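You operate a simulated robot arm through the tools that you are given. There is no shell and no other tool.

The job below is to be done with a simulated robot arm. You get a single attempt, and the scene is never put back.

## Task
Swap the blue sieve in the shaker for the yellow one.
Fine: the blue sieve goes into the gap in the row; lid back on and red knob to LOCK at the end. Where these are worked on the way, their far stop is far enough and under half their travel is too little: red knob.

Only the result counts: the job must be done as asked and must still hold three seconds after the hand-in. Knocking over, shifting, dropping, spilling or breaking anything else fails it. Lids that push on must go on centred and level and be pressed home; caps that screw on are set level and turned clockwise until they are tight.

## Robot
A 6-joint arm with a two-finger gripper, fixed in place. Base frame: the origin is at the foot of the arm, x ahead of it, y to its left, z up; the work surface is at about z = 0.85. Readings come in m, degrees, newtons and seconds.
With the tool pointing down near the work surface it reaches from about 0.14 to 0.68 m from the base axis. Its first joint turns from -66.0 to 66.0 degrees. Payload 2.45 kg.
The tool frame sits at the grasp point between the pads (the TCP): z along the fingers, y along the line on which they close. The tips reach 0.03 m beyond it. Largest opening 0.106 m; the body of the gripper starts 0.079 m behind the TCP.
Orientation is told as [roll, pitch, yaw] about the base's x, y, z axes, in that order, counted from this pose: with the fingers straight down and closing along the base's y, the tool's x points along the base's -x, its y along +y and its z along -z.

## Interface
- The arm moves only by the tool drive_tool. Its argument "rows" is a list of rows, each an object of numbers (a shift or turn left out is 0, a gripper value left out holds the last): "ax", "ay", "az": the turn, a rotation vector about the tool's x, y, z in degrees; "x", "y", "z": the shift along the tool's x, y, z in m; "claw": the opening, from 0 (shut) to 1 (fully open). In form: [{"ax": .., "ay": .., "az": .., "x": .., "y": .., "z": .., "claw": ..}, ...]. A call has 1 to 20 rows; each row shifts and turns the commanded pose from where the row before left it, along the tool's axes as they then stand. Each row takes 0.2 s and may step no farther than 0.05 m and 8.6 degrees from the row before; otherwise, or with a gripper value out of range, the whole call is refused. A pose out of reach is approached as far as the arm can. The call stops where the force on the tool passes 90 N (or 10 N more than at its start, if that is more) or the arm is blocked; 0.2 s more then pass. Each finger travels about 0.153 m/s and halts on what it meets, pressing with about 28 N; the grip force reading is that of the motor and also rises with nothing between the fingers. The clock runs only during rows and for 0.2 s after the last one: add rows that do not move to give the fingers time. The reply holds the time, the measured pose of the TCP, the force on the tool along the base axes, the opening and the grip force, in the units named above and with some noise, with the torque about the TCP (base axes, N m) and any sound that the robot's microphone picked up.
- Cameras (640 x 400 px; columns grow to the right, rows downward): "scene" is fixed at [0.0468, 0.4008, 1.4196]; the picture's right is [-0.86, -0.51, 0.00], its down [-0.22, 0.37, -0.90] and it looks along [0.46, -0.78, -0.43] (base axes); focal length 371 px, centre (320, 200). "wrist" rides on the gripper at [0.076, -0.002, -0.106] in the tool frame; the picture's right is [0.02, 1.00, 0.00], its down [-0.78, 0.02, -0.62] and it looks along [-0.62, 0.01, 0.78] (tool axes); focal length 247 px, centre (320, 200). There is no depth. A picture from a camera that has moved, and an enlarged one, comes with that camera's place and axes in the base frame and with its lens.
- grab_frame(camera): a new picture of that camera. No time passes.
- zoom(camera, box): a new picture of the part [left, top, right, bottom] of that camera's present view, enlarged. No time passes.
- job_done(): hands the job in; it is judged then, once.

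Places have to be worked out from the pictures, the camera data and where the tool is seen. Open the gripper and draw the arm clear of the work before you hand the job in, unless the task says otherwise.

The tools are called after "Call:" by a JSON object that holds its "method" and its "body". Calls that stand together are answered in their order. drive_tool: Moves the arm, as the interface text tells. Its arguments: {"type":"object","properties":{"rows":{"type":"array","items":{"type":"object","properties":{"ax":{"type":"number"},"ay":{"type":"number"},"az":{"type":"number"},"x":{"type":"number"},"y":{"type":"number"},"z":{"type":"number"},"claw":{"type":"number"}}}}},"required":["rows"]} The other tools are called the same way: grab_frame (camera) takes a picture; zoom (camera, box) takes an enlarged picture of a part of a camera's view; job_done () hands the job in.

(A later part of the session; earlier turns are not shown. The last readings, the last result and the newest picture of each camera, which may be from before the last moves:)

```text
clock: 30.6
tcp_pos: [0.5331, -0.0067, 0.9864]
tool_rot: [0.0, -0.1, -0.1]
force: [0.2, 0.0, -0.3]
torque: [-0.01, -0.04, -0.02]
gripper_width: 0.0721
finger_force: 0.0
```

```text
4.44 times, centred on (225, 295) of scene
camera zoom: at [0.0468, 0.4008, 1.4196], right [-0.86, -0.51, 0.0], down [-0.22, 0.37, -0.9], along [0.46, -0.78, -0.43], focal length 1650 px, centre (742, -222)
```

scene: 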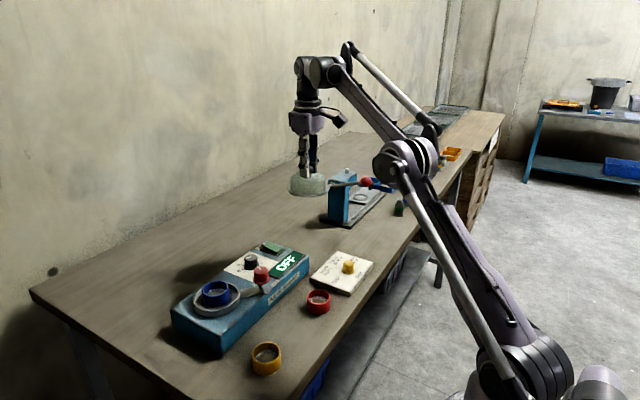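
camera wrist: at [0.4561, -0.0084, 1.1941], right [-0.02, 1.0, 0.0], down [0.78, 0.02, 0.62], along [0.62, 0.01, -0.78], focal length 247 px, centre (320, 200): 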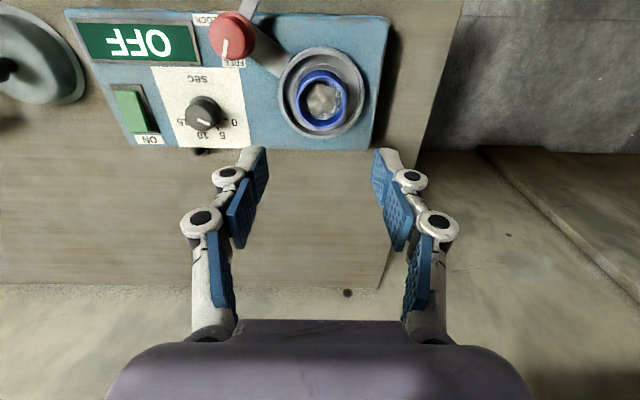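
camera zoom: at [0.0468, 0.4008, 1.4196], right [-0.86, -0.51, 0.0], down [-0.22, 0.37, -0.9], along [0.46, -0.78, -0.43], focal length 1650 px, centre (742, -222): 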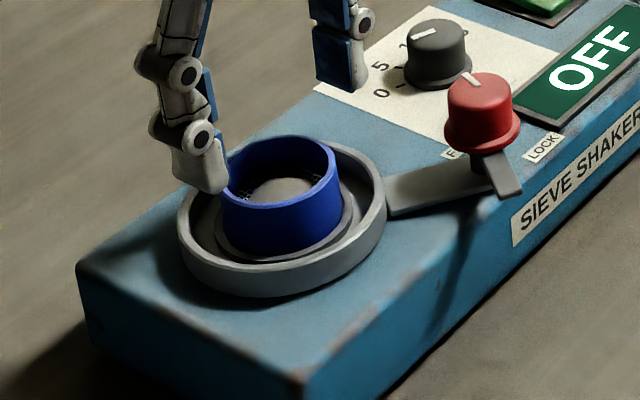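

Centring is within about 1.5 mm. I'll correct it, descend to TCP z of about 0.956, and close.

Call:
{"method": "drive_tool", "body": {"rows": [{"x": 0.0015, "y": 0.001, "z": 0.015}, {"z": 0.015}, {"claw": 0.3}, {"claw": 0.3}, {}]}}

Call:
{"method": "zoom", "body": {"camera": "wrist", "box": [220, 70, 420, 220]}}

Call:
{"method": "zoom", "body": {"camera": "scene", "box": [165, 250, 285, 340]}}

```text
clock: 31.8
tcp_pos: [0.5332, -0.0054, 0.9578]
tool_rot: [0.0, -0.1, 0.0]
force: [1.0, 0.0, 13.8]
torque: [0.23, -0.04, 0.01]
gripper_width: 0.0512
finger_force: 28.2
```

```text
2.67 times, centred on (320, 145) of wrist
camera zoom: at [0.4556, -0.0076, 1.0647], right [-0.02, 1.0, 0.0], down [0.78, 0.02, 0.62], along [0.62, 0.01, -0.78], focal length 659 px, centre (320, 347)
```

zoom: 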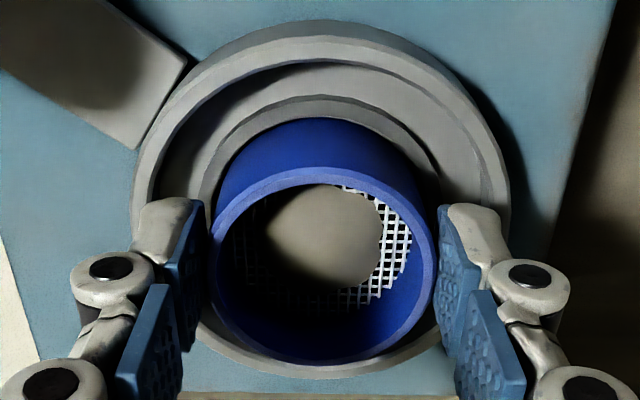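

```text
4.44 times, centred on (225, 295) of scene
camera zoom: at [0.0466, 0.4008, 1.4196], right [-0.86, -0.51, 0.0], down [-0.22, 0.37, -0.9], along [0.46, -0.78, -0.43], focal length 1650 px, centre (742, -222)
```

zoom: 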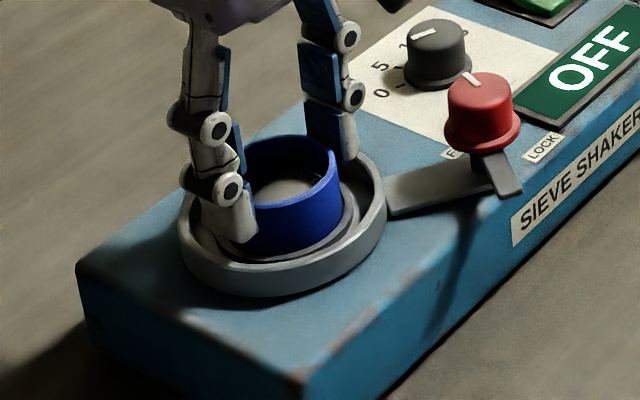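

Gripped at 51 mm width. I'll lift gently, straight up.

Call:
{"method": "drive_tool", "body": {"rows": [{"z": -0.003}, {"z": -0.004}, {"z": -0.006}, {"z": -0.008}, {}]}}

Call:
{"method": "zoom", "body": {"camera": "wrist", "box": [220, 70, 420, 220]}}

Call:
{"method": "zoom", "body": {"camera": "scene", "box": [165, 250, 285, 340]}}

```text
clock: 33.0
tcp_pos: [0.5323, -0.0053, 0.9782]
tool_rot: [0.0, -0.1, 0.0]
force: [-0.1, 0.2, -1.5]
torque: [-0.03, 0.01, 0.02]
gripper_width: 0.0511
finger_force: 27.7
```

```text
2.67 times, centred on (320, 145) of wrist
camera zoom: at [0.4557, -0.0077, 1.0854], right [-0.02, 1.0, 0.0], down [0.78, 0.02, 0.62], along [0.62, 0.01, -0.78], focal length 659 px, centre (320, 347)
```

zoom: 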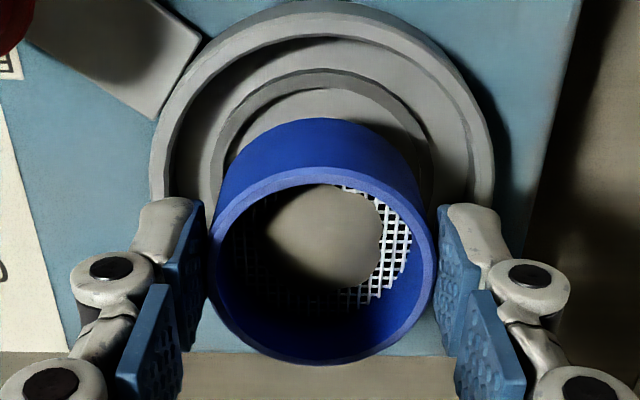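

```text
4.44 times, centred on (225, 295) of scene
camera zoom: at [0.0469, 0.4008, 1.4196], right [-0.86, -0.51, 0.0], down [-0.22, 0.37, -0.9], along [0.46, -0.78, -0.43], focal length 1650 px, centre (742, -222)
```

zoom: 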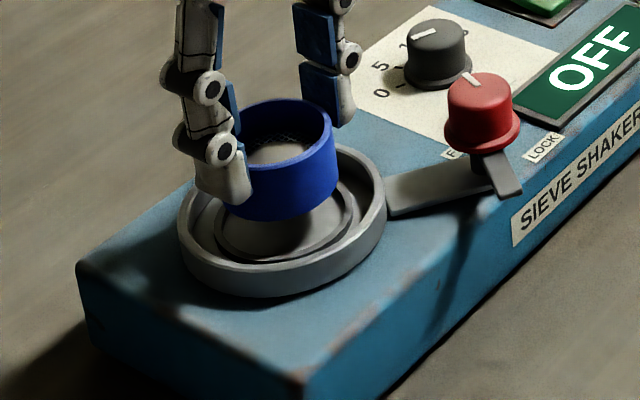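

The blue sieve is out, weighs about 1.5 N, and is held level. The red sieve is at about (0.377, -0.153) and yellow at about (0.380, 0.0275), so the gap is at about (0.378, -0.063). I'll carry it there at height.

Call:
{"method": "drive_tool", "body": {"rows": [{"z": -0.03}, {"z": -0.03}, {"x": 0.0385, "y": -0.0145}, {"x": 0.0385, "y": -0.0145}, {"x": 0.0385, "y": -0.0145}, {"x": 0.0385, "y": -0.0145}, {}]}}

Call:
{"method": "grab_frame", "body": {"camera": "wrist"}}

Call:
{"method": "grab_frame", "body": {"camera": "scene"}}

```text
clock: 34.6
tcp_pos: [0.3784, -0.064, 1.0398]
tool_rot: [0.0, 0.0, 0.0]
force: [0.8, -0.7, -1.1]
torque: [-0.01, -0.01, 0.03]
gripper_width: 0.0512
finger_force: 28.1
```

```text
taken
camera wrist: at [0.3018, -0.0656, 1.1453], right [-0.02, 1.0, 0.0], down [0.78, 0.02, 0.62], along [0.62, 0.01, -0.78], focal length 247 px, centre (320, 200)
```

wrist: 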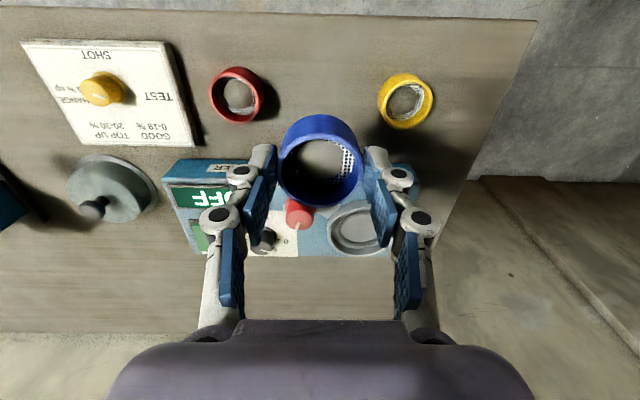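

```text
taken
```

scene: 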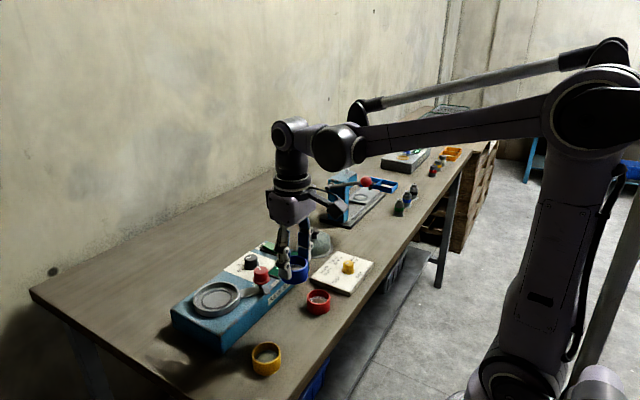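

The midpoint between the rings is confirmed at y of about -0.063. I'll lower to just above the table.

Call:
{"method": "drive_tool", "body": {"rows": [{"z": 0.04}, {"z": 0.04}, {"z": 0.03}, {"z": 0.015}, {}]}}

Call:
{"method": "grab_frame", "body": {"camera": "wrist"}}

Call:
{"method": "zoom", "body": {"camera": "scene", "box": [230, 250, 350, 340]}}

```text
clock: 35.8
tcp_pos: [0.3792, -0.0647, 0.9138]
tool_rot: [0.0, -0.1, 0.0]
force: [-0.3, 0.3, -2.1]
torque: [0.0, 0.01, 0.05]
gripper_width: 0.0512
finger_force: 27.5
```

```text
taken
camera wrist: at [0.3019, -0.0661, 1.0198], right [-0.02, 1.0, 0.0], down [0.78, 0.02, 0.62], along [0.62, 0.01, -0.78], focal length 247 px, centre (320, 200)
```

wrist: 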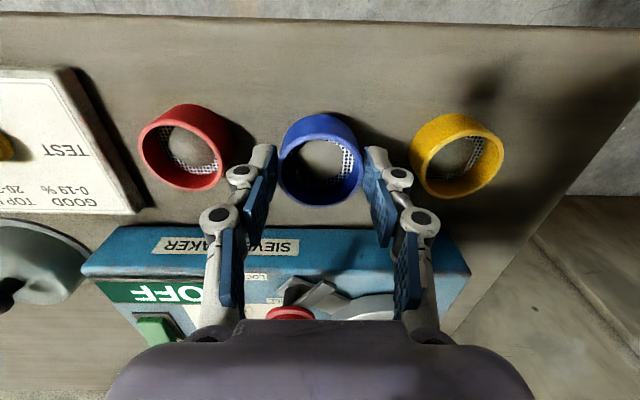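

```text
4.44 times, centred on (290, 295) of scene
camera zoom: at [0.0468, 0.4008, 1.4196], right [-0.86, -0.51, 0.0], down [-0.22, 0.37, -0.9], along [0.46, -0.78, -0.43], focal length 1650 px, centre (453, -222)
```

zoom: 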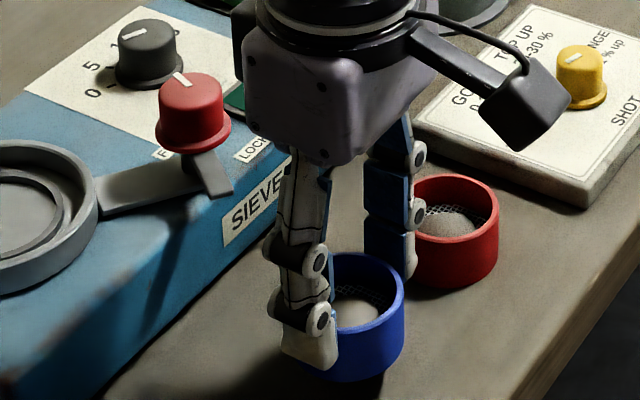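

It lines up with the row. I'll lower to contact in small steps.

Call:
{"method": "drive_tool", "body": {"rows": [{"z": 0.005}, {"z": 0.003}, {"z": 0.002}, {}]}}

Call:
{"method": "zoom", "body": {"camera": "scene", "box": [230, 260, 350, 350]}}

```text
clock: 36.8
tcp_pos: [0.3782, -0.0646, 0.9038]
tool_rot: [-0.1, 0.0, -0.1]
force: [0.6, 0.9, -1.5]
torque: [0.03, 0.01, -0.01]
gripper_width: 0.0513
finger_force: 27.4
```

```text
4.44 times, centred on (290, 305) of scene
camera zoom: at [0.0469, 0.4008, 1.4196], right [-0.86, -0.51, 0.0], down [-0.22, 0.37, -0.9], along [0.46, -0.78, -0.43], focal length 1650 px, centre (453, -267)
```

zoom: 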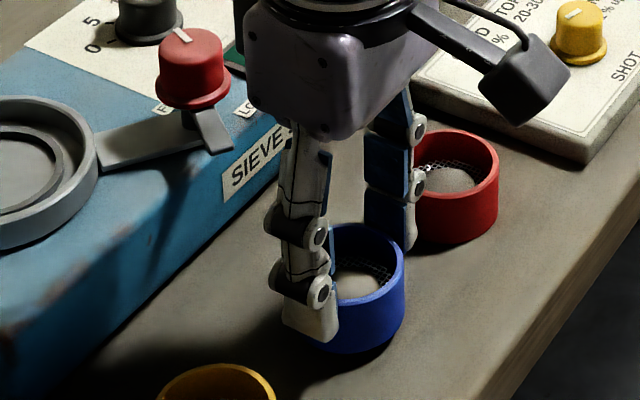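

Call:
{"method": "drive_tool", "body": {"rows": [{"z": 0.002}, {"z": 0.002}, {}]}}

```text
clock: 37.6
tcp_pos: [0.3794, -0.0652, 0.899]
tool_rot: [0.0, -0.2, -0.1]
force: [0.1, 0.2, -1.7]
torque: [0.03, 0.0, 0.0]
gripper_width: 0.0513
finger_force: 28.3
```

Call:
{"method": "drive_tool", "body": {"rows": [{"z": 0.0015}, {"z": 0.0015}, {}]}}

```text
clock: 38.4
tcp_pos: [0.3776, -0.0651, 0.897]
tool_rot: [-0.1, -0.1, 0.0]
force: [-0.3, -0.9, 14.4]
torque: [0.16, -0.04, -0.02]
gripper_width: 0.0513
finger_force: 28.1
```

Contact at about z 0.897. I'll release and rise.

Call:
{"method": "drive_tool", "body": {"rows": [{"z": -0.0005}, {"claw": 0.55}, {"claw": 0.65}, {}, {"z": -0.02}, {"z": -0.03}, {"z": -0.04}, {"z": -0.04}, {}]}}

Call:
{"method": "grab_frame", "body": {"camera": "wrist"}}

Call:
{"method": "zoom", "body": {"camera": "scene", "box": [230, 260, 350, 390]}}

```text
clock: 40.4
tcp_pos: [0.3787, -0.0649, 1.0265]
tool_rot: [0.1, -0.1, -0.1]
force: [-1.3, 0.3, -0.7]
torque: [0.01, -0.02, 0.0]
gripper_width: 0.069
finger_force: 0.1
```

```text
taken
camera wrist: at [0.302, -0.0664, 1.1341], right [-0.02, 1.0, 0.0], down [0.78, 0.02, 0.62], along [0.62, 0.01, -0.78], focal length 247 px, centre (320, 200)
```

wrist: 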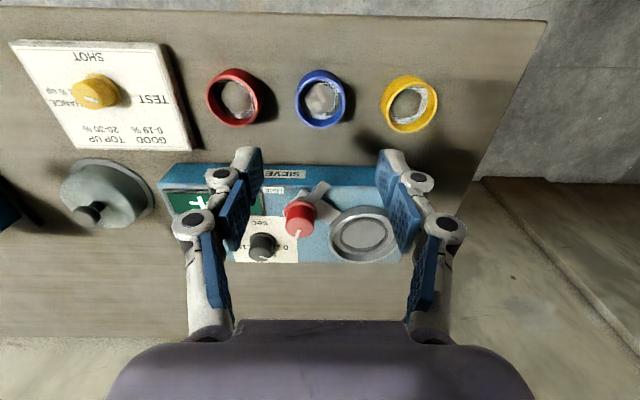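

```text
3.08 times, centred on (290, 325) of scene
camera zoom: at [0.0468, 0.4008, 1.4196], right [-0.86, -0.51, 0.0], down [-0.22, 0.37, -0.9], along [0.46, -0.78, -0.43], focal length 1142 px, centre (412, -185)
```

zoom: 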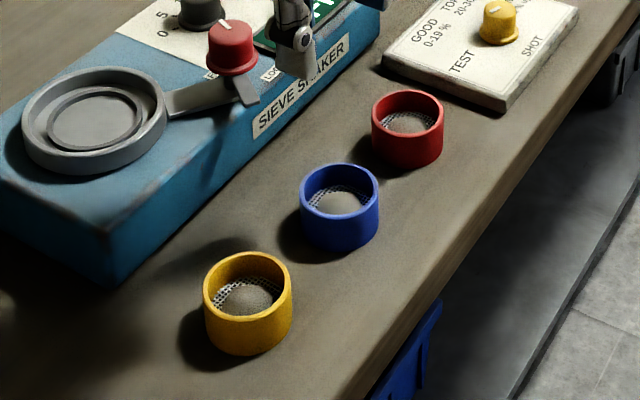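

The blue sieve is standing in the gap. Now I'll move over the yellow one for precise centring.

Call:
{"method": "drive_tool", "body": {"rows": [{"y": 0.045, "x": -0.001}, {"y": 0.045, "x": -0.001}, {}]}}

Call:
{"method": "zoom", "body": {"camera": "wrist", "box": [240, 50, 400, 150]}}

Call:
{"method": "grab_frame", "body": {"camera": "wrist"}}

```text
clock: 41.2
tcp_pos: [0.3813, 0.0248, 1.0261]
tool_rot: [-0.1, -0.1, 0.0]
force: [-0.2, -0.4, 0.4]
torque: [0.02, 0.0, 0.02]
gripper_width: 0.0692
finger_force: 0.0
```

```text
4.00 times, centred on (320, 100) of wrist
camera zoom: at [0.3038, 0.0232, 1.134], right [-0.02, 1.0, 0.0], down [0.78, 0.02, 0.62], along [0.62, 0.01, -0.78], focal length 988 px, centre (320, 600)
```

zoom: 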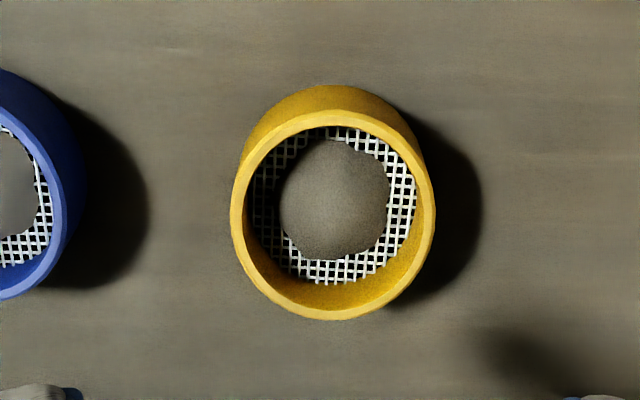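

```text
taken
camera wrist: at [0.3038, 0.0232, 1.134], right [-0.02, 1.0, 0.0], down [0.78, 0.02, 0.62], along [0.62, 0.01, -0.78], focal length 247 px, centre (320, 200)
```

wrist: 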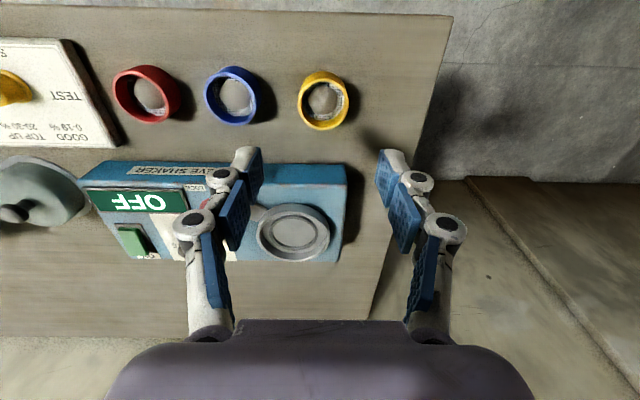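

Yellow's centre is about (0.383, 0.0275). I'll correct for that, descend to 0.898, and grip at the same height as the blue one.

Call:
{"method": "drive_tool", "body": {"rows": [{"y": 0.0025, "x": -0.0015, "z": 0.04}, {"z": 0.04}, {"z": 0.02}, {}]}}

Call:
{"method": "zoom", "body": {"camera": "wrist", "box": [220, 70, 420, 220]}}

```text
clock: 42.2
tcp_pos: [0.3814, 0.0277, 0.9262]
tool_rot: [-0.1, -0.2, 0.1]
force: [-0.9, -0.6, 0.2]
torque: [0.03, 0.0, 0.02]
gripper_width: 0.0688
finger_force: 0.0
```

```text
2.67 times, centred on (320, 145) of wrist
camera zoom: at [0.3051, 0.0261, 1.0334], right [-0.02, 1.0, 0.0], down [0.78, 0.02, 0.62], along [0.62, 0.01, -0.78], focal length 659 px, centre (320, 347)
```

zoom: 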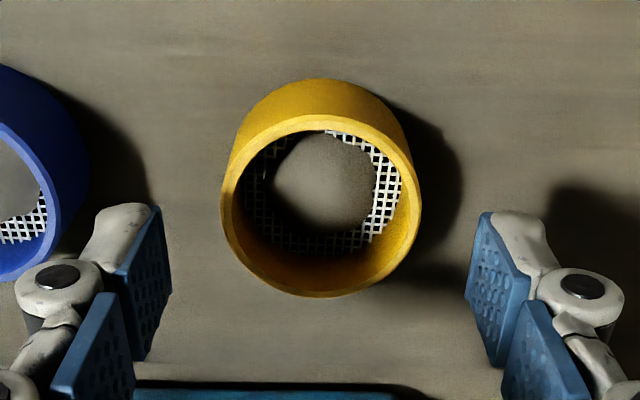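

It's well centred. I'll descend and grip.

Call:
{"method": "drive_tool", "body": {"rows": [{"z": 0.015}, {"z": 0.0135}, {"claw": 0.3}, {"claw": 0.3}, {}]}}

Call:
{"method": "zoom", "body": {"camera": "wrist", "box": [220, 70, 420, 220]}}

```text
clock: 43.4
tcp_pos: [0.3815, 0.0286, 0.8978]
tool_rot: [-0.1, 0.0, -0.1]
force: [-0.7, -0.8, 14.1]
torque: [0.12, -0.01, 0.01]
gripper_width: 0.0514
finger_force: 28.0
```

```text
2.67 times, centred on (320, 145) of wrist
camera zoom: at [0.3053, 0.0267, 1.005], right [-0.02, 1.0, 0.0], down [0.78, 0.02, 0.62], along [0.62, 0.01, -0.78], focal length 659 px, centre (320, 347)
```

zoom: 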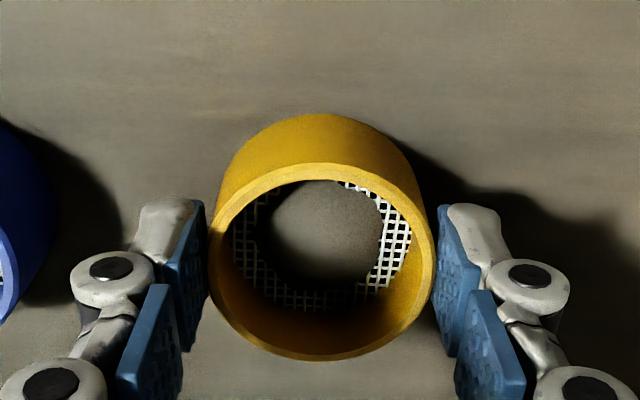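

The grip is the same as with the blue one. I'll lift straight up and carry it over the seat.

Call:
{"method": "drive_tool", "body": {"rows": [{"z": -0.01}, {"z": -0.04}, {"z": -0.04}, {"z": -0.04}, {"x": -0.038, "y": -0.0085}, {"x": -0.038, "y": -0.0085}, {"x": -0.038, "y": -0.0085}, {"x": -0.037, "y": -0.0085}, {}]}}

Call:
{"method": "grab_frame", "body": {"camera": "wrist"}}

Call:
{"method": "zoom", "body": {"camera": "scene", "box": [165, 230, 325, 350]}}

```text
clock: 45.4
tcp_pos: [0.5331, -0.0047, 1.0279]
tool_rot: [0.1, -0.1, 0.1]
force: [-0.5, -0.5, -1.5]
torque: [0.04, 0.0, 0.0]
gripper_width: 0.0512
finger_force: 27.8
```

```text
taken
camera wrist: at [0.4564, -0.0078, 1.1347], right [-0.02, 1.0, 0.0], down [0.78, 0.02, 0.62], along [0.62, 0.01, -0.78], focal length 247 px, centre (320, 200)
```

wrist: 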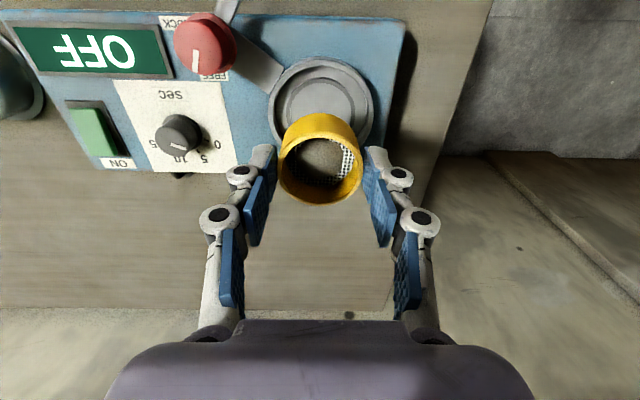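

```text
3.33 times, centred on (245, 290) of scene
camera zoom: at [0.0469, 0.4008, 1.4196], right [-0.86, -0.51, 0.0], down [-0.22, 0.37, -0.9], along [0.46, -0.78, -0.43], focal length 1237 px, centre (570, -100)
```

zoom: 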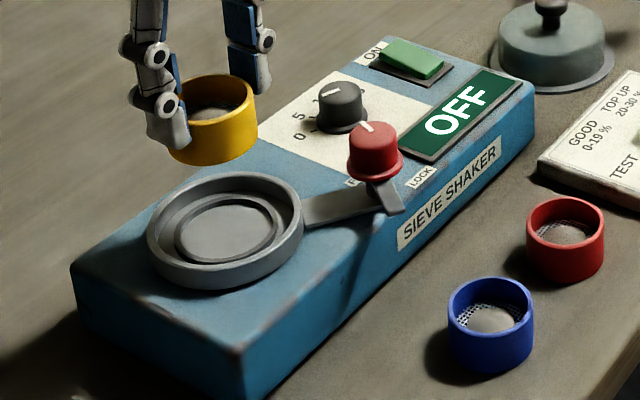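

I'll lower to the height where I photographed the blue sieve just after its lift, so the two views can be compared directly.

Call:
{"method": "drive_tool", "body": {"rows": [{"z": 0.025, "y": -0.0005}, {"z": 0.025}, {}]}}

Call:
{"method": "zoom", "body": {"camera": "wrist", "box": [220, 70, 420, 220]}}

Call:
{"method": "zoom", "body": {"camera": "scene", "box": [165, 250, 285, 340]}}

```text
clock: 46.2
tcp_pos: [0.5326, -0.0059, 0.9773]
tool_rot: [0.0, -0.1, 0.0]
force: [-1.1, 0.4, -1.0]
torque: [-0.02, -0.01, -0.02]
gripper_width: 0.051
finger_force: 27.7
```

```text
2.67 times, centred on (320, 145) of wrist
camera zoom: at [0.456, -0.0085, 1.0844], right [-0.02, 1.0, 0.0], down [0.78, 0.02, 0.62], along [0.62, 0.01, -0.78], focal length 659 px, centre (320, 347)
```

zoom: 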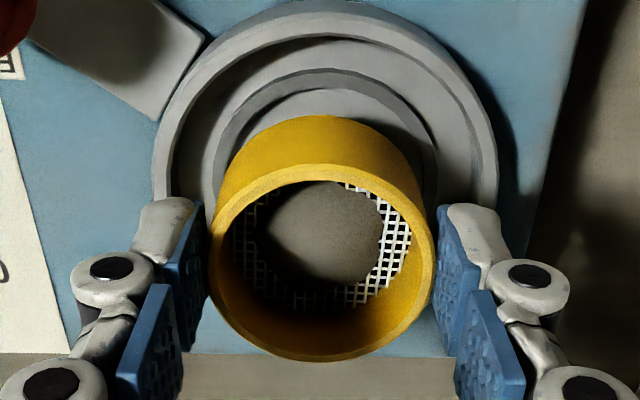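

```text
4.44 times, centred on (225, 295) of scene
camera zoom: at [0.0469, 0.4008, 1.4196], right [-0.86, -0.51, 0.0], down [-0.22, 0.37, -0.9], along [0.46, -0.78, -0.43], focal length 1650 px, centre (742, -222)
```

zoom: 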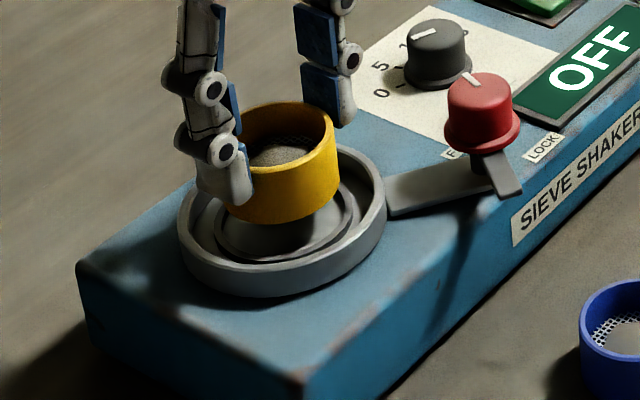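

Against the blue reference, the yellow one is about 1 mm too far in -y and 0.5 mm too far in -x. I'll correct that and lower gently.

Call:
{"method": "drive_tool", "body": {"rows": [{"y": 0.0009, "x": -0.0006}, {"z": 0.008}, {"z": 0.005}, {}]}}

Call:
{"method": "zoom", "body": {"camera": "wrist", "box": [220, 70, 420, 220]}}

Call:
{"method": "zoom", "body": {"camera": "scene", "box": [185, 265, 265, 325]}}

```text
clock: 47.2
tcp_pos: [0.5328, -0.0045, 0.9662]
tool_rot: [0.0, -0.2, 0.0]
force: [0.9, -0.8, -0.6]
torque: [0.0, 0.0, 0.01]
gripper_width: 0.0512
finger_force: 28.2
```

```text
2.67 times, centred on (320, 145) of wrist
camera zoom: at [0.4568, -0.0069, 1.0719], right [-0.02, 1.0, 0.0], down [0.78, 0.02, 0.62], along [0.62, 0.01, -0.78], focal length 659 px, centre (320, 347)
```

zoom: 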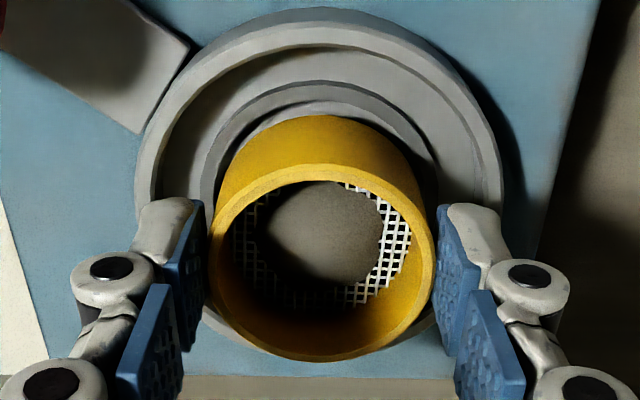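

```text
6.67 times, centred on (225, 295) of scene
camera zoom: at [0.0469, 0.4008, 1.4196], right [-0.86, -0.51, 0.0], down [-0.22, 0.37, -0.9], along [0.46, -0.78, -0.43], focal length 2475 px, centre (953, -433)
```

zoom: 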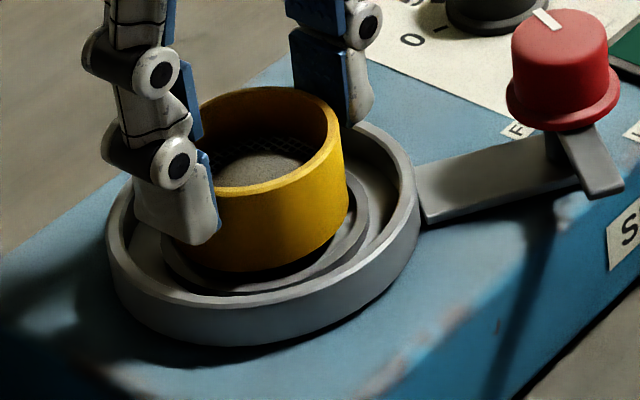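

Call:
{"method": "drive_tool", "body": {"rows": [{"z": 0.003}, {"z": 0.002}, {}]}}

Call:
{"method": "zoom", "body": {"camera": "scene", "box": [185, 265, 265, 325]}}

```text
clock: 48.0
tcp_pos: [0.533, -0.005, 0.961]
tool_rot: [0.0, 0.0, 0.0]
force: [-2.8, 0.5, -0.6]
torque: [0.02, 0.14, 0.0]
gripper_width: 0.051
finger_force: 27.9
```

```text
6.67 times, centred on (225, 295) of scene
camera zoom: at [0.0468, 0.4008, 1.4196], right [-0.86, -0.51, 0.0], down [-0.22, 0.37, -0.9], along [0.46, -0.78, -0.43], focal length 2475 px, centre (953, -433)
```

zoom: 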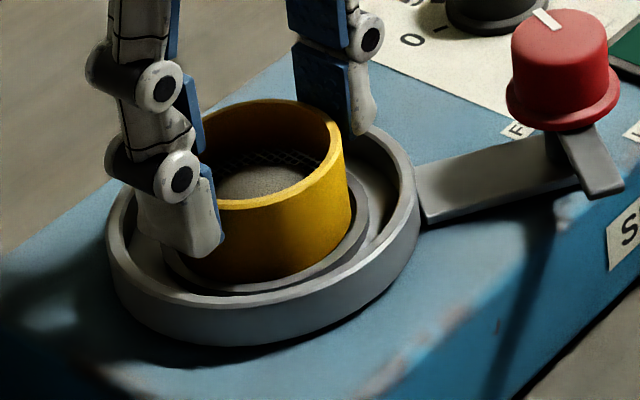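

A slight side force (-2.8 N in x) shows the ring is entering the collar a bit off in x. I'll ease 0.5 mm back and continue down.

Call:
{"method": "drive_tool", "body": {"rows": [{"x": 0.0007, "z": 0.001}, {"z": 0.0015}, {}]}}

Call:
{"method": "zoom", "body": {"camera": "scene", "box": [185, 265, 265, 325]}}

```text
clock: 48.8
tcp_pos: [0.5336, -0.0063, 0.9588]
tool_rot: [-0.1, -0.1, 0.0]
force: [1.5, 1.7, 21.8]
torque: [-0.01, -0.13, 0.03]
gripper_width: 0.0512
finger_force: 28.1
```

```text
6.67 times, centred on (225, 295) of scene
camera zoom: at [0.0465, 0.4008, 1.4196], right [-0.86, -0.51, 0.0], down [-0.22, 0.37, -0.9], along [0.46, -0.78, -0.43], focal length 2475 px, centre (953, -433)
```

zoom: 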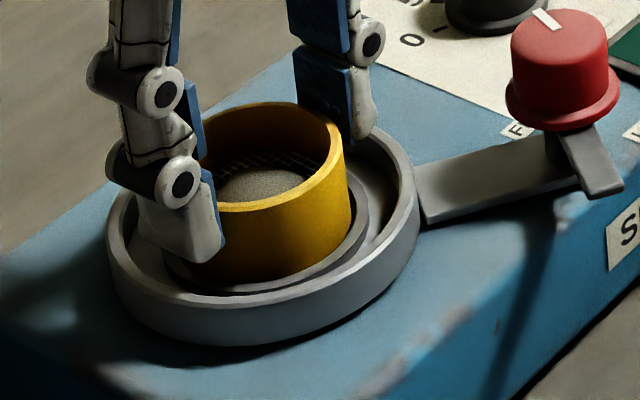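

It's within about 1 mm of the blue sieve's seated height. I'll release gently so it can settle, then compare.

Call:
{"method": "drive_tool", "body": {"rows": [{"z": -0.0005}, {"claw": 0.55}, {"claw": 0.64}, {}]}}

Call:
{"method": "zoom", "body": {"camera": "scene", "box": [185, 265, 265, 325]}}

Call:
{"method": "zoom", "body": {"camera": "wrist", "box": [220, 70, 420, 220]}}

```text
clock: 49.8
tcp_pos: [0.5329, -0.0058, 0.9585]
tool_rot: [0.0, -0.2, -0.1]
force: [0.1, 0.3, 0.1]
torque: [0.01, -0.01, 0.03]
gripper_width: 0.0679
finger_force: 0.0
```

```text
6.67 times, centred on (225, 295) of scene
camera zoom: at [0.0468, 0.4008, 1.4196], right [-0.86, -0.51, 0.0], down [-0.22, 0.37, -0.9], along [0.46, -0.78, -0.43], focal length 2475 px, centre (953, -433)
```

zoom: 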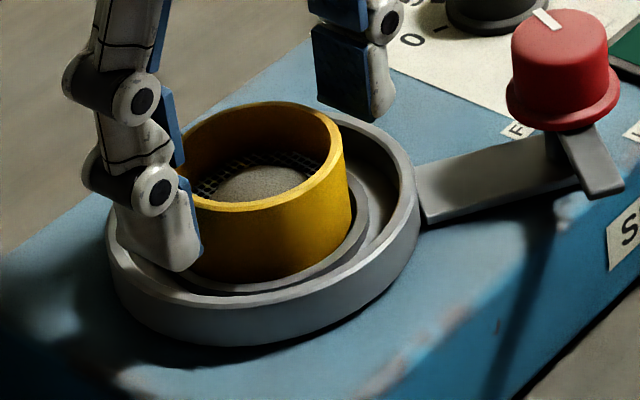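

```text
2.67 times, centred on (320, 145) of wrist
camera zoom: at [0.4566, -0.0075, 1.0652], right [-0.02, 1.0, 0.0], down [0.78, 0.02, 0.62], along [0.62, 0.01, -0.78], focal length 659 px, centre (320, 347)
```

zoom: 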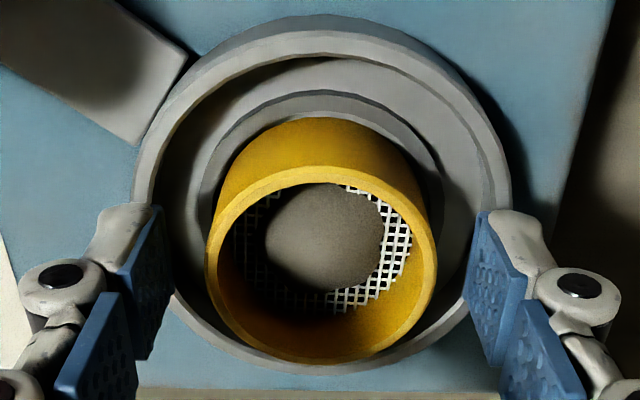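

I'll raise the arm to the same viewpoint I used for the blue sieve and compare how it sits.

Call:
{"method": "drive_tool", "body": {"rows": [{"z": -0.03}, {"z": -0.04}, {"z": -0.04}, {"z": -0.0193}, {}]}}

Call:
{"method": "zoom", "body": {"camera": "wrist", "box": [240, 30, 400, 150]}}

Call:
{"method": "zoom", "body": {"camera": "scene", "box": [165, 250, 285, 340]}}

```text
clock: 51.0
tcp_pos: [0.5331, -0.0053, 1.0885]
tool_rot: [0.0, -0.1, -0.1]
force: [0.8, 0.2, -0.2]
torque: [0.0, 0.01, -0.02]
gripper_width: 0.0679
finger_force: 0.0
```

```text
3.33 times, centred on (320, 90) of wrist
camera zoom: at [0.4561, -0.007, 1.1948], right [-0.02, 1.0, 0.0], down [0.78, 0.02, 0.62], along [0.62, 0.01, -0.78], focal length 823 px, centre (320, 567)
```

zoom: 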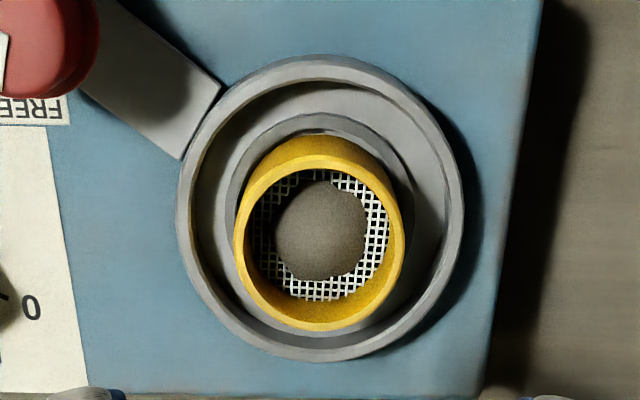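

```text
4.44 times, centred on (225, 295) of scene
camera zoom: at [0.0468, 0.4008, 1.4196], right [-0.86, -0.51, 0.0], down [-0.22, 0.37, -0.9], along [0.46, -0.78, -0.43], focal length 1650 px, centre (742, -222)
```

zoom: 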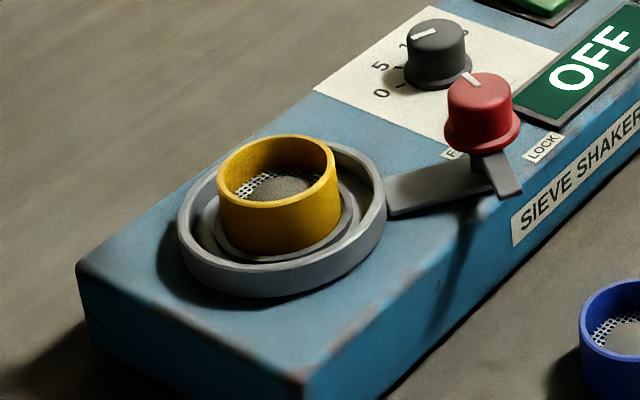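

Call:
{"method": "zoom", "body": {"camera": "scene", "box": [195, 275, 255, 320]}}

Call:
{"method": "zoom", "body": {"camera": "wrist", "box": [280, 50, 360, 120]}}

```text
8.89 times, centred on (225, 298) of scene
camera zoom: at [0.0468, 0.4008, 1.4196], right [-0.86, -0.51, 0.0], down [-0.22, 0.37, -0.9], along [0.46, -0.78, -0.43], focal length 3300 px, centre (1164, -667)
```

zoom: 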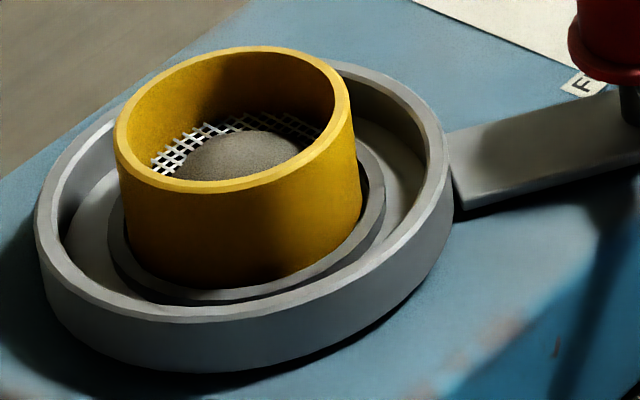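

```text
5.71 times, centred on (320, 85) of wrist
camera zoom: at [0.4561, -0.007, 1.1948], right [-0.02, 1.0, 0.0], down [0.78, 0.02, 0.62], along [0.62, 0.01, -0.78], focal length 1411 px, centre (320, 857)
```

zoom: 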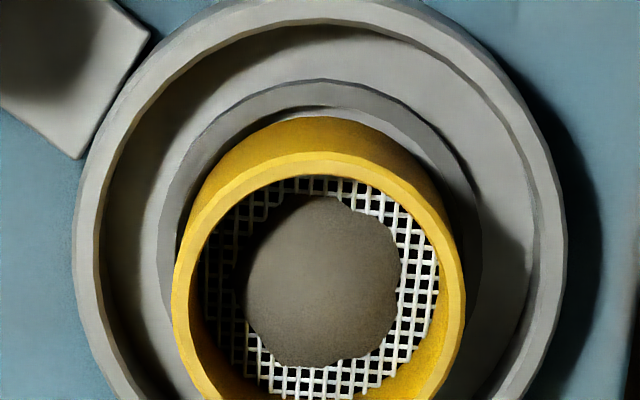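

Compared with the blue sieve, yellow's top looks about 1 mm higher and slightly shifted, and there is a dark gap at the front. It may not be fully down in the collar. I'll press its rim evenly with both fingertips, straddling it along the diagonal that includes the front side.

Call:
{"method": "drive_tool", "body": {"rows": [{"x": -0.001, "y": -0.0005, "claw": 0.41}, {"az": -7.5}, {"az": -7.5}, {"az": -7.5}, {"az": -7.5}, {"az": -7.5}, {"az": -7.5}, {"z": 0.04}, {"z": 0.04}, {"z": 0.02}, {}]}}

Call:
{"method": "zoom", "body": {"camera": "wrist", "box": [220, 70, 420, 220]}}

Call:
{"method": "zoom", "body": {"camera": "scene", "box": [185, 265, 265, 325]}}

```text
clock: 53.4
tcp_pos: [0.5328, -0.0052, 0.9863]
tool_rot: [0.0, 0.0, 45.0]
force: [-0.2, 0.7, -0.6]
torque: [-0.02, 0.02, 0.02]
gripper_width: 0.0436
finger_force: 0.0
```

```text
2.67 times, centred on (320, 145) of wrist
camera zoom: at [0.4803, -0.0605, 1.0937], right [-0.72, 0.69, 0.0], down [0.54, 0.57, 0.62], along [0.43, 0.45, -0.78], focal length 659 px, centre (320, 347)
```

zoom: 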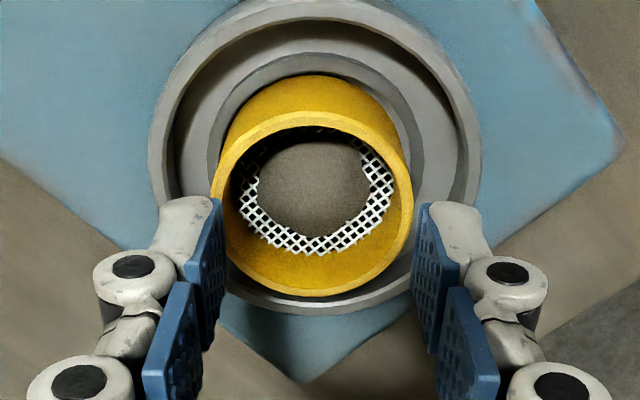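

```text
6.67 times, centred on (225, 295) of scene
camera zoom: at [0.0468, 0.4008, 1.4196], right [-0.86, -0.51, 0.0], down [-0.22, 0.37, -0.9], along [0.46, -0.78, -0.43], focal length 2475 px, centre (953, -433)
```

zoom: 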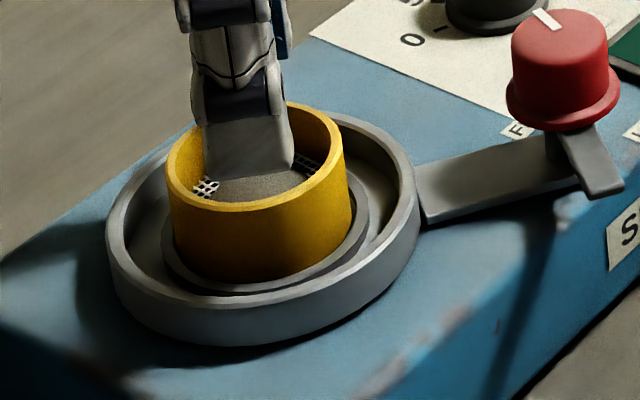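

The ring is offset about 2.5 mm from the finger midline in this orientation. I'll shift to centre on it, then lower the fingertips onto the rim.

Call:
{"method": "drive_tool", "body": {"rows": [{"y": -0.0022, "x": 0.0015}, {"z": 0.008}, {"z": 0.003}, {}]}}

Call:
{"method": "zoom", "body": {"camera": "wrist", "box": [220, 70, 420, 220]}}

Call:
{"method": "zoom", "body": {"camera": "scene", "box": [185, 265, 265, 325]}}

```text
clock: 54.4
tcp_pos: [0.5353, -0.0078, 0.9764]
tool_rot: [-0.1, 0.1, 44.9]
force: [0.2, -0.5, -1.0]
torque: [0.0, 0.0, -0.04]
gripper_width: 0.0434
finger_force: 0.1
```

```text
2.67 times, centred on (320, 145) of wrist
camera zoom: at [0.4809, -0.0639, 1.0833], right [-0.72, 0.69, 0.0], down [0.54, 0.57, 0.62], along [0.43, 0.45, -0.78], focal length 659 px, centre (320, 347)
```

zoom: 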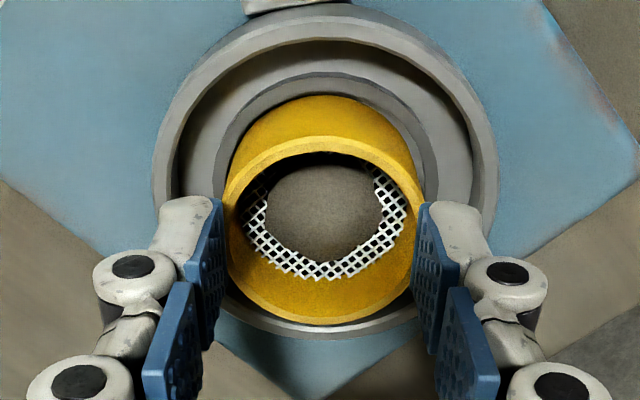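

```text
6.67 times, centred on (225, 295) of scene
camera zoom: at [0.0468, 0.4008, 1.4196], right [-0.86, -0.51, 0.0], down [-0.22, 0.37, -0.9], along [0.46, -0.78, -0.43], focal length 2475 px, centre (953, -433)
```

zoom: 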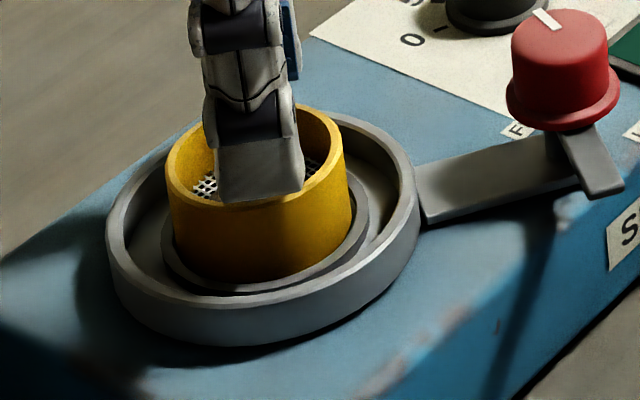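

Call:
{"method": "drive_tool", "body": {"rows": [{"z": 0.002}, {"z": 0.0015}, {}]}}

```text
clock: 55.2
tcp_pos: [0.5341, -0.0079, 0.9721]
tool_rot: [-0.1, -0.1, 45.0]
force: [-0.1, 0.2, 0.1]
torque: [-0.01, 0.0, 0.0]
gripper_width: 0.0433
finger_force: 0.2
```

Call:
{"method": "drive_tool", "body": {"rows": [{"z": 0.001}, {"z": 0.0005}, {}]}}

Call:
{"method": "zoom", "body": {"camera": "scene", "box": [185, 265, 265, 325]}}

```text
clock: 56.0
tcp_pos: [0.5353, -0.0086, 0.9727]
tool_rot: [-0.1, -0.1, 45.0]
force: [0.9, 0.0, -0.1]
torque: [0.03, 0.0, 0.03]
gripper_width: 0.0438
finger_force: 0.0
```

```text
6.67 times, centred on (225, 295) of scene
camera zoom: at [0.0468, 0.4008, 1.4196], right [-0.86, -0.51, 0.0], down [-0.22, 0.37, -0.9], along [0.46, -0.78, -0.43], focal length 2475 px, centre (953, -433)
```

zoom: 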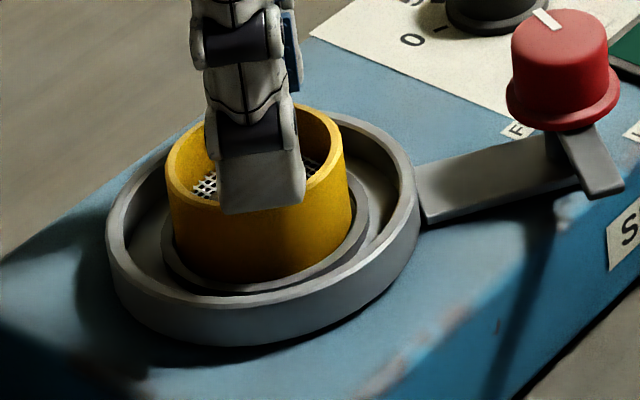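

Call:
{"method": "drive_tool", "body": {"rows": [{"z": 0.001}, {"z": 0.001}, {}]}}

Call:
{"method": "zoom", "body": {"camera": "scene", "box": [185, 265, 265, 325]}}

```text
clock: 56.8
tcp_pos: [0.5341, -0.0086, 0.9691]
tool_rot: [-0.1, 0.0, 44.9]
force: [0.2, -0.4, 3.1]
torque: [0.03, 0.02, 0.01]
gripper_width: 0.0435
finger_force: 0.1
```

```text
6.67 times, centred on (225, 295) of scene
camera zoom: at [0.0468, 0.4008, 1.4196], right [-0.86, -0.51, 0.0], down [-0.22, 0.37, -0.9], along [0.46, -0.78, -0.43], focal length 2475 px, centre (953, -433)
```

zoom: 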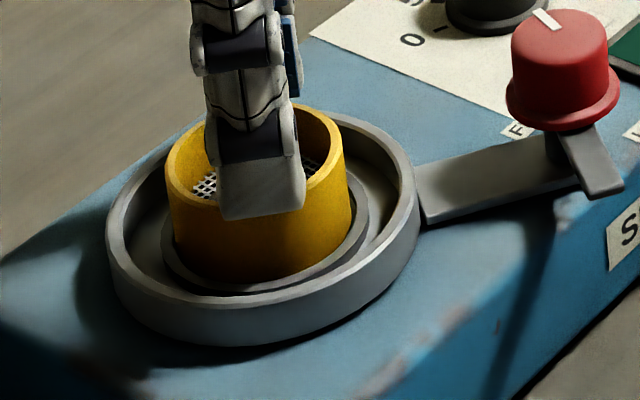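

Contact of 3 N, balanced. I'll press a bit harder and see whether it yields.

Call:
{"method": "drive_tool", "body": {"rows": [{"z": 0.0007}, {"z": 0.0007}, {}]}}

Call:
{"method": "zoom", "body": {"camera": "scene", "box": [185, 265, 265, 325]}}

```text
clock: 57.6
tcp_pos: [0.5344, -0.0086, 0.9692]
tool_rot: [0.0, -0.1, 45.0]
force: [-3.4, -0.2, 14.2]
torque: [0.19, 0.21, 0.03]
gripper_width: 0.0446
finger_force: 0.5
```

```text
6.67 times, centred on (225, 295) of scene
camera zoom: at [0.0465, 0.4008, 1.4196], right [-0.86, -0.51, 0.0], down [-0.22, 0.37, -0.9], along [0.46, -0.78, -0.43], focal length 2475 px, centre (953, -433)
```

zoom: 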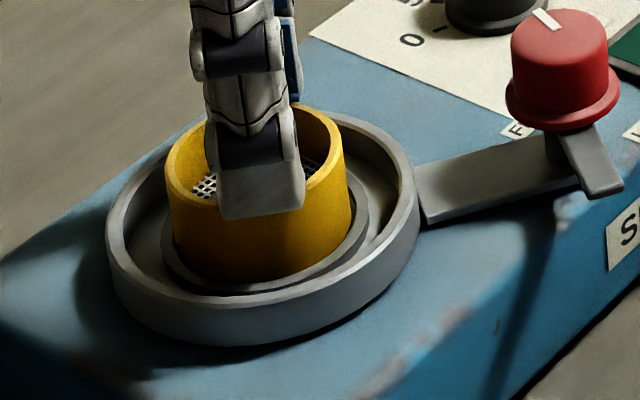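

The near (camera-side) finger carries most of the load, which fits that side sitting slightly high. I'll press a little more.

Call:
{"method": "drive_tool", "body": {"rows": [{"z": 0.0007}, {"z": 0.0007}, {}]}}

Call:
{"method": "zoom", "body": {"camera": "scene", "box": [185, 265, 265, 325]}}

```text
clock: 58.4
tcp_pos: [0.5345, -0.0078, 0.9684]
tool_rot: [-0.2, 0.0, 45.1]
force: [-3.2, 1.2, 32.3]
torque: [0.27, 0.18, 0.02]
gripper_width: 0.0488
finger_force: 11.3
```

```text
6.67 times, centred on (225, 295) of scene
camera zoom: at [0.0463, 0.4008, 1.4196], right [-0.86, -0.51, 0.0], down [-0.22, 0.37, -0.9], along [0.46, -0.78, -0.43], focal length 2475 px, centre (953, -433)
```

zoom: 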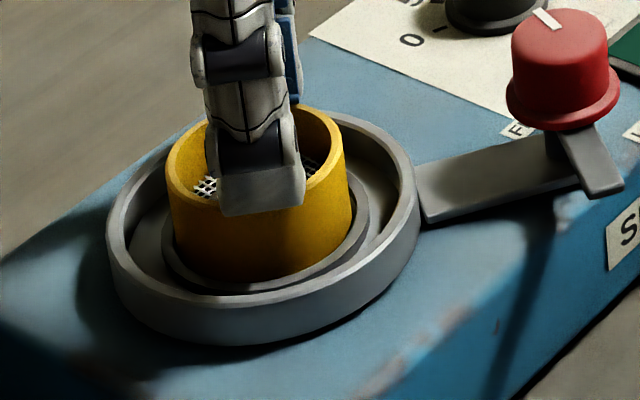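

It takes 32 N firmly. I'll lift off, go back to yaw 0, and compare the views with the blue reference again.

Call:
{"method": "drive_tool", "body": {"rows": [{"z": -0.004}, {"z": -0.04}, {"z": -0.04}, {"z": -0.035}, {"az": 7.5}, {"az": 7.5}, {"az": 7.5}, {"az": 7.5}, {"az": 7.5}, {"az": 7.5}, {}]}}

Call:
{"method": "zoom", "body": {"camera": "scene", "box": [165, 250, 285, 340]}}

Call:
{"method": "zoom", "body": {"camera": "scene", "box": [195, 275, 255, 320]}}

Call:
{"method": "zoom", "body": {"camera": "wrist", "box": [240, 30, 400, 150]}}

```text
clock: 60.8
tcp_pos: [0.5346, -0.0083, 1.0865]
tool_rot: [0.1, -0.2, -0.1]
force: [-0.9, 0.0, -0.5]
torque: [0.04, -0.02, -0.05]
gripper_width: 0.0433
finger_force: 0.0
```

```text
4.44 times, centred on (225, 295) of scene
camera zoom: at [0.0468, 0.4008, 1.4196], right [-0.86, -0.51, 0.0], down [-0.22, 0.37, -0.9], along [0.46, -0.78, -0.43], focal length 1650 px, centre (742, -222)
```

zoom: 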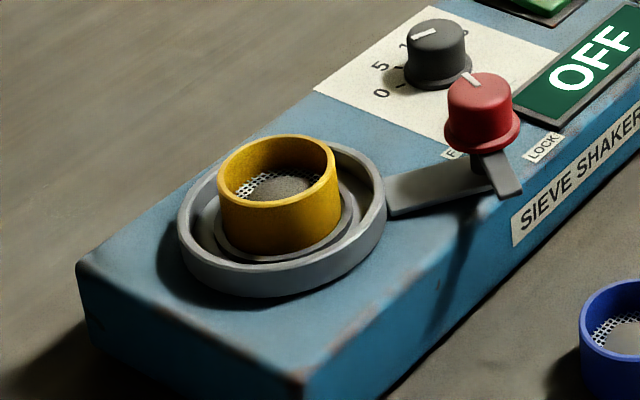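

```text
8.89 times, centred on (225, 298) of scene
camera zoom: at [0.0468, 0.4008, 1.4196], right [-0.86, -0.51, 0.0], down [-0.22, 0.37, -0.9], along [0.46, -0.78, -0.43], focal length 3300 px, centre (1164, -667)
```

zoom: 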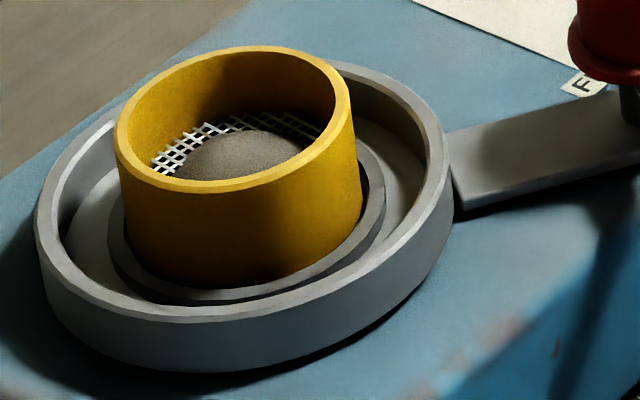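

```text
3.33 times, centred on (320, 90) of wrist
camera zoom: at [0.4574, -0.0101, 1.193], right [-0.02, 1.0, 0.0], down [0.78, 0.02, 0.62], along [0.62, 0.01, -0.78], focal length 823 px, centre (320, 567)
```

zoom: 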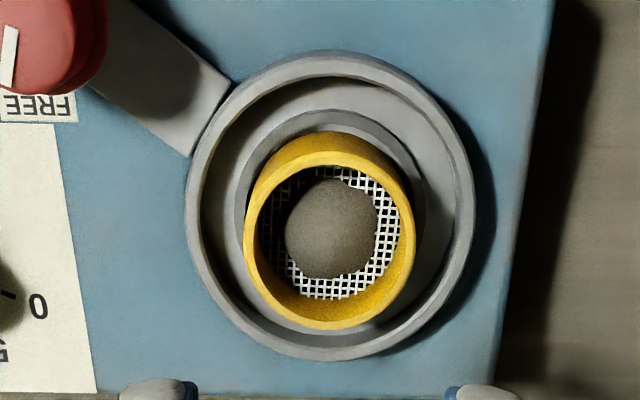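

Everything is stable and level, but I can't tell from the pictures how deep it sits in the collar. I'll regrip the ring and nudge it sideways. If the collar holds it, the side force will rise sharply; if it's resting on top, it will slide and drop in.

Call:
{"method": "drive_tool", "body": {"rows": [{"x": 0.0012, "y": 0.002, "claw": 0.66}, {"z": 0.04}, {"z": 0.04}, {"z": 0.03}, {"z": 0.018}, {}]}}

Call:
{"method": "zoom", "body": {"camera": "wrist", "box": [220, 70, 420, 220]}}

```text
clock: 62.2
tcp_pos: [0.533, -0.0069, 0.9571]
tool_rot: [-0.1, -0.1, 0.0]
force: [-0.5, -0.5, 0.0]
torque: [-0.02, 0.03, 0.02]
gripper_width: 0.0697
finger_force: 0.0
```

```text
2.67 times, centred on (320, 145) of wrist
camera zoom: at [0.4564, -0.0087, 1.0644], right [-0.02, 1.0, 0.0], down [0.78, 0.02, 0.62], along [0.62, 0.01, -0.78], focal length 659 px, centre (320, 347)
```

zoom: 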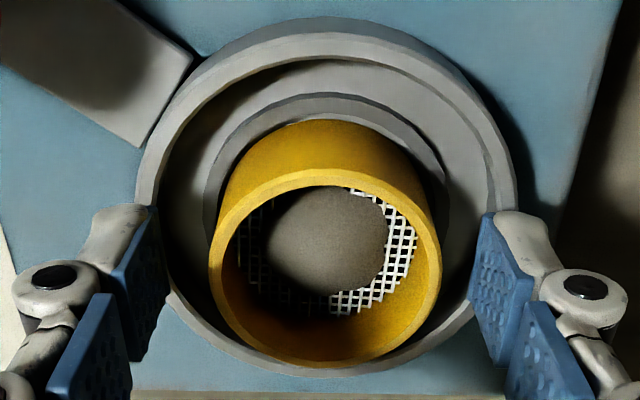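

Call:
{"method": "drive_tool", "body": {"rows": [{"y": 0.001, "z": 0.0005}, {"claw": 0.3}, {"claw": 0.3}, {}]}}

Call:
{"method": "drive_tool", "body": {"rows": [{"x": 0.0008}, {"x": 0.0007}, {}]}}

```text
clock: 63.2
tcp_pos: [0.5331, -0.0047, 0.9582]
tool_rot: [-0.1, -0.2, 0.0]
force: [-0.3, -0.2, 1.2]
torque: [0.06, 0.0, -0.03]
gripper_width: 0.0513
finger_force: 27.9
```

```text
clock: 64.0
tcp_pos: [0.5319, -0.0053, 0.9586]
tool_rot: [0.1, 0.0, 0.0]
force: [0.2, 0.4, -0.4]
torque: [-0.03, 0.01, -0.02]
gripper_width: 0.0513
finger_force: 28.0
```

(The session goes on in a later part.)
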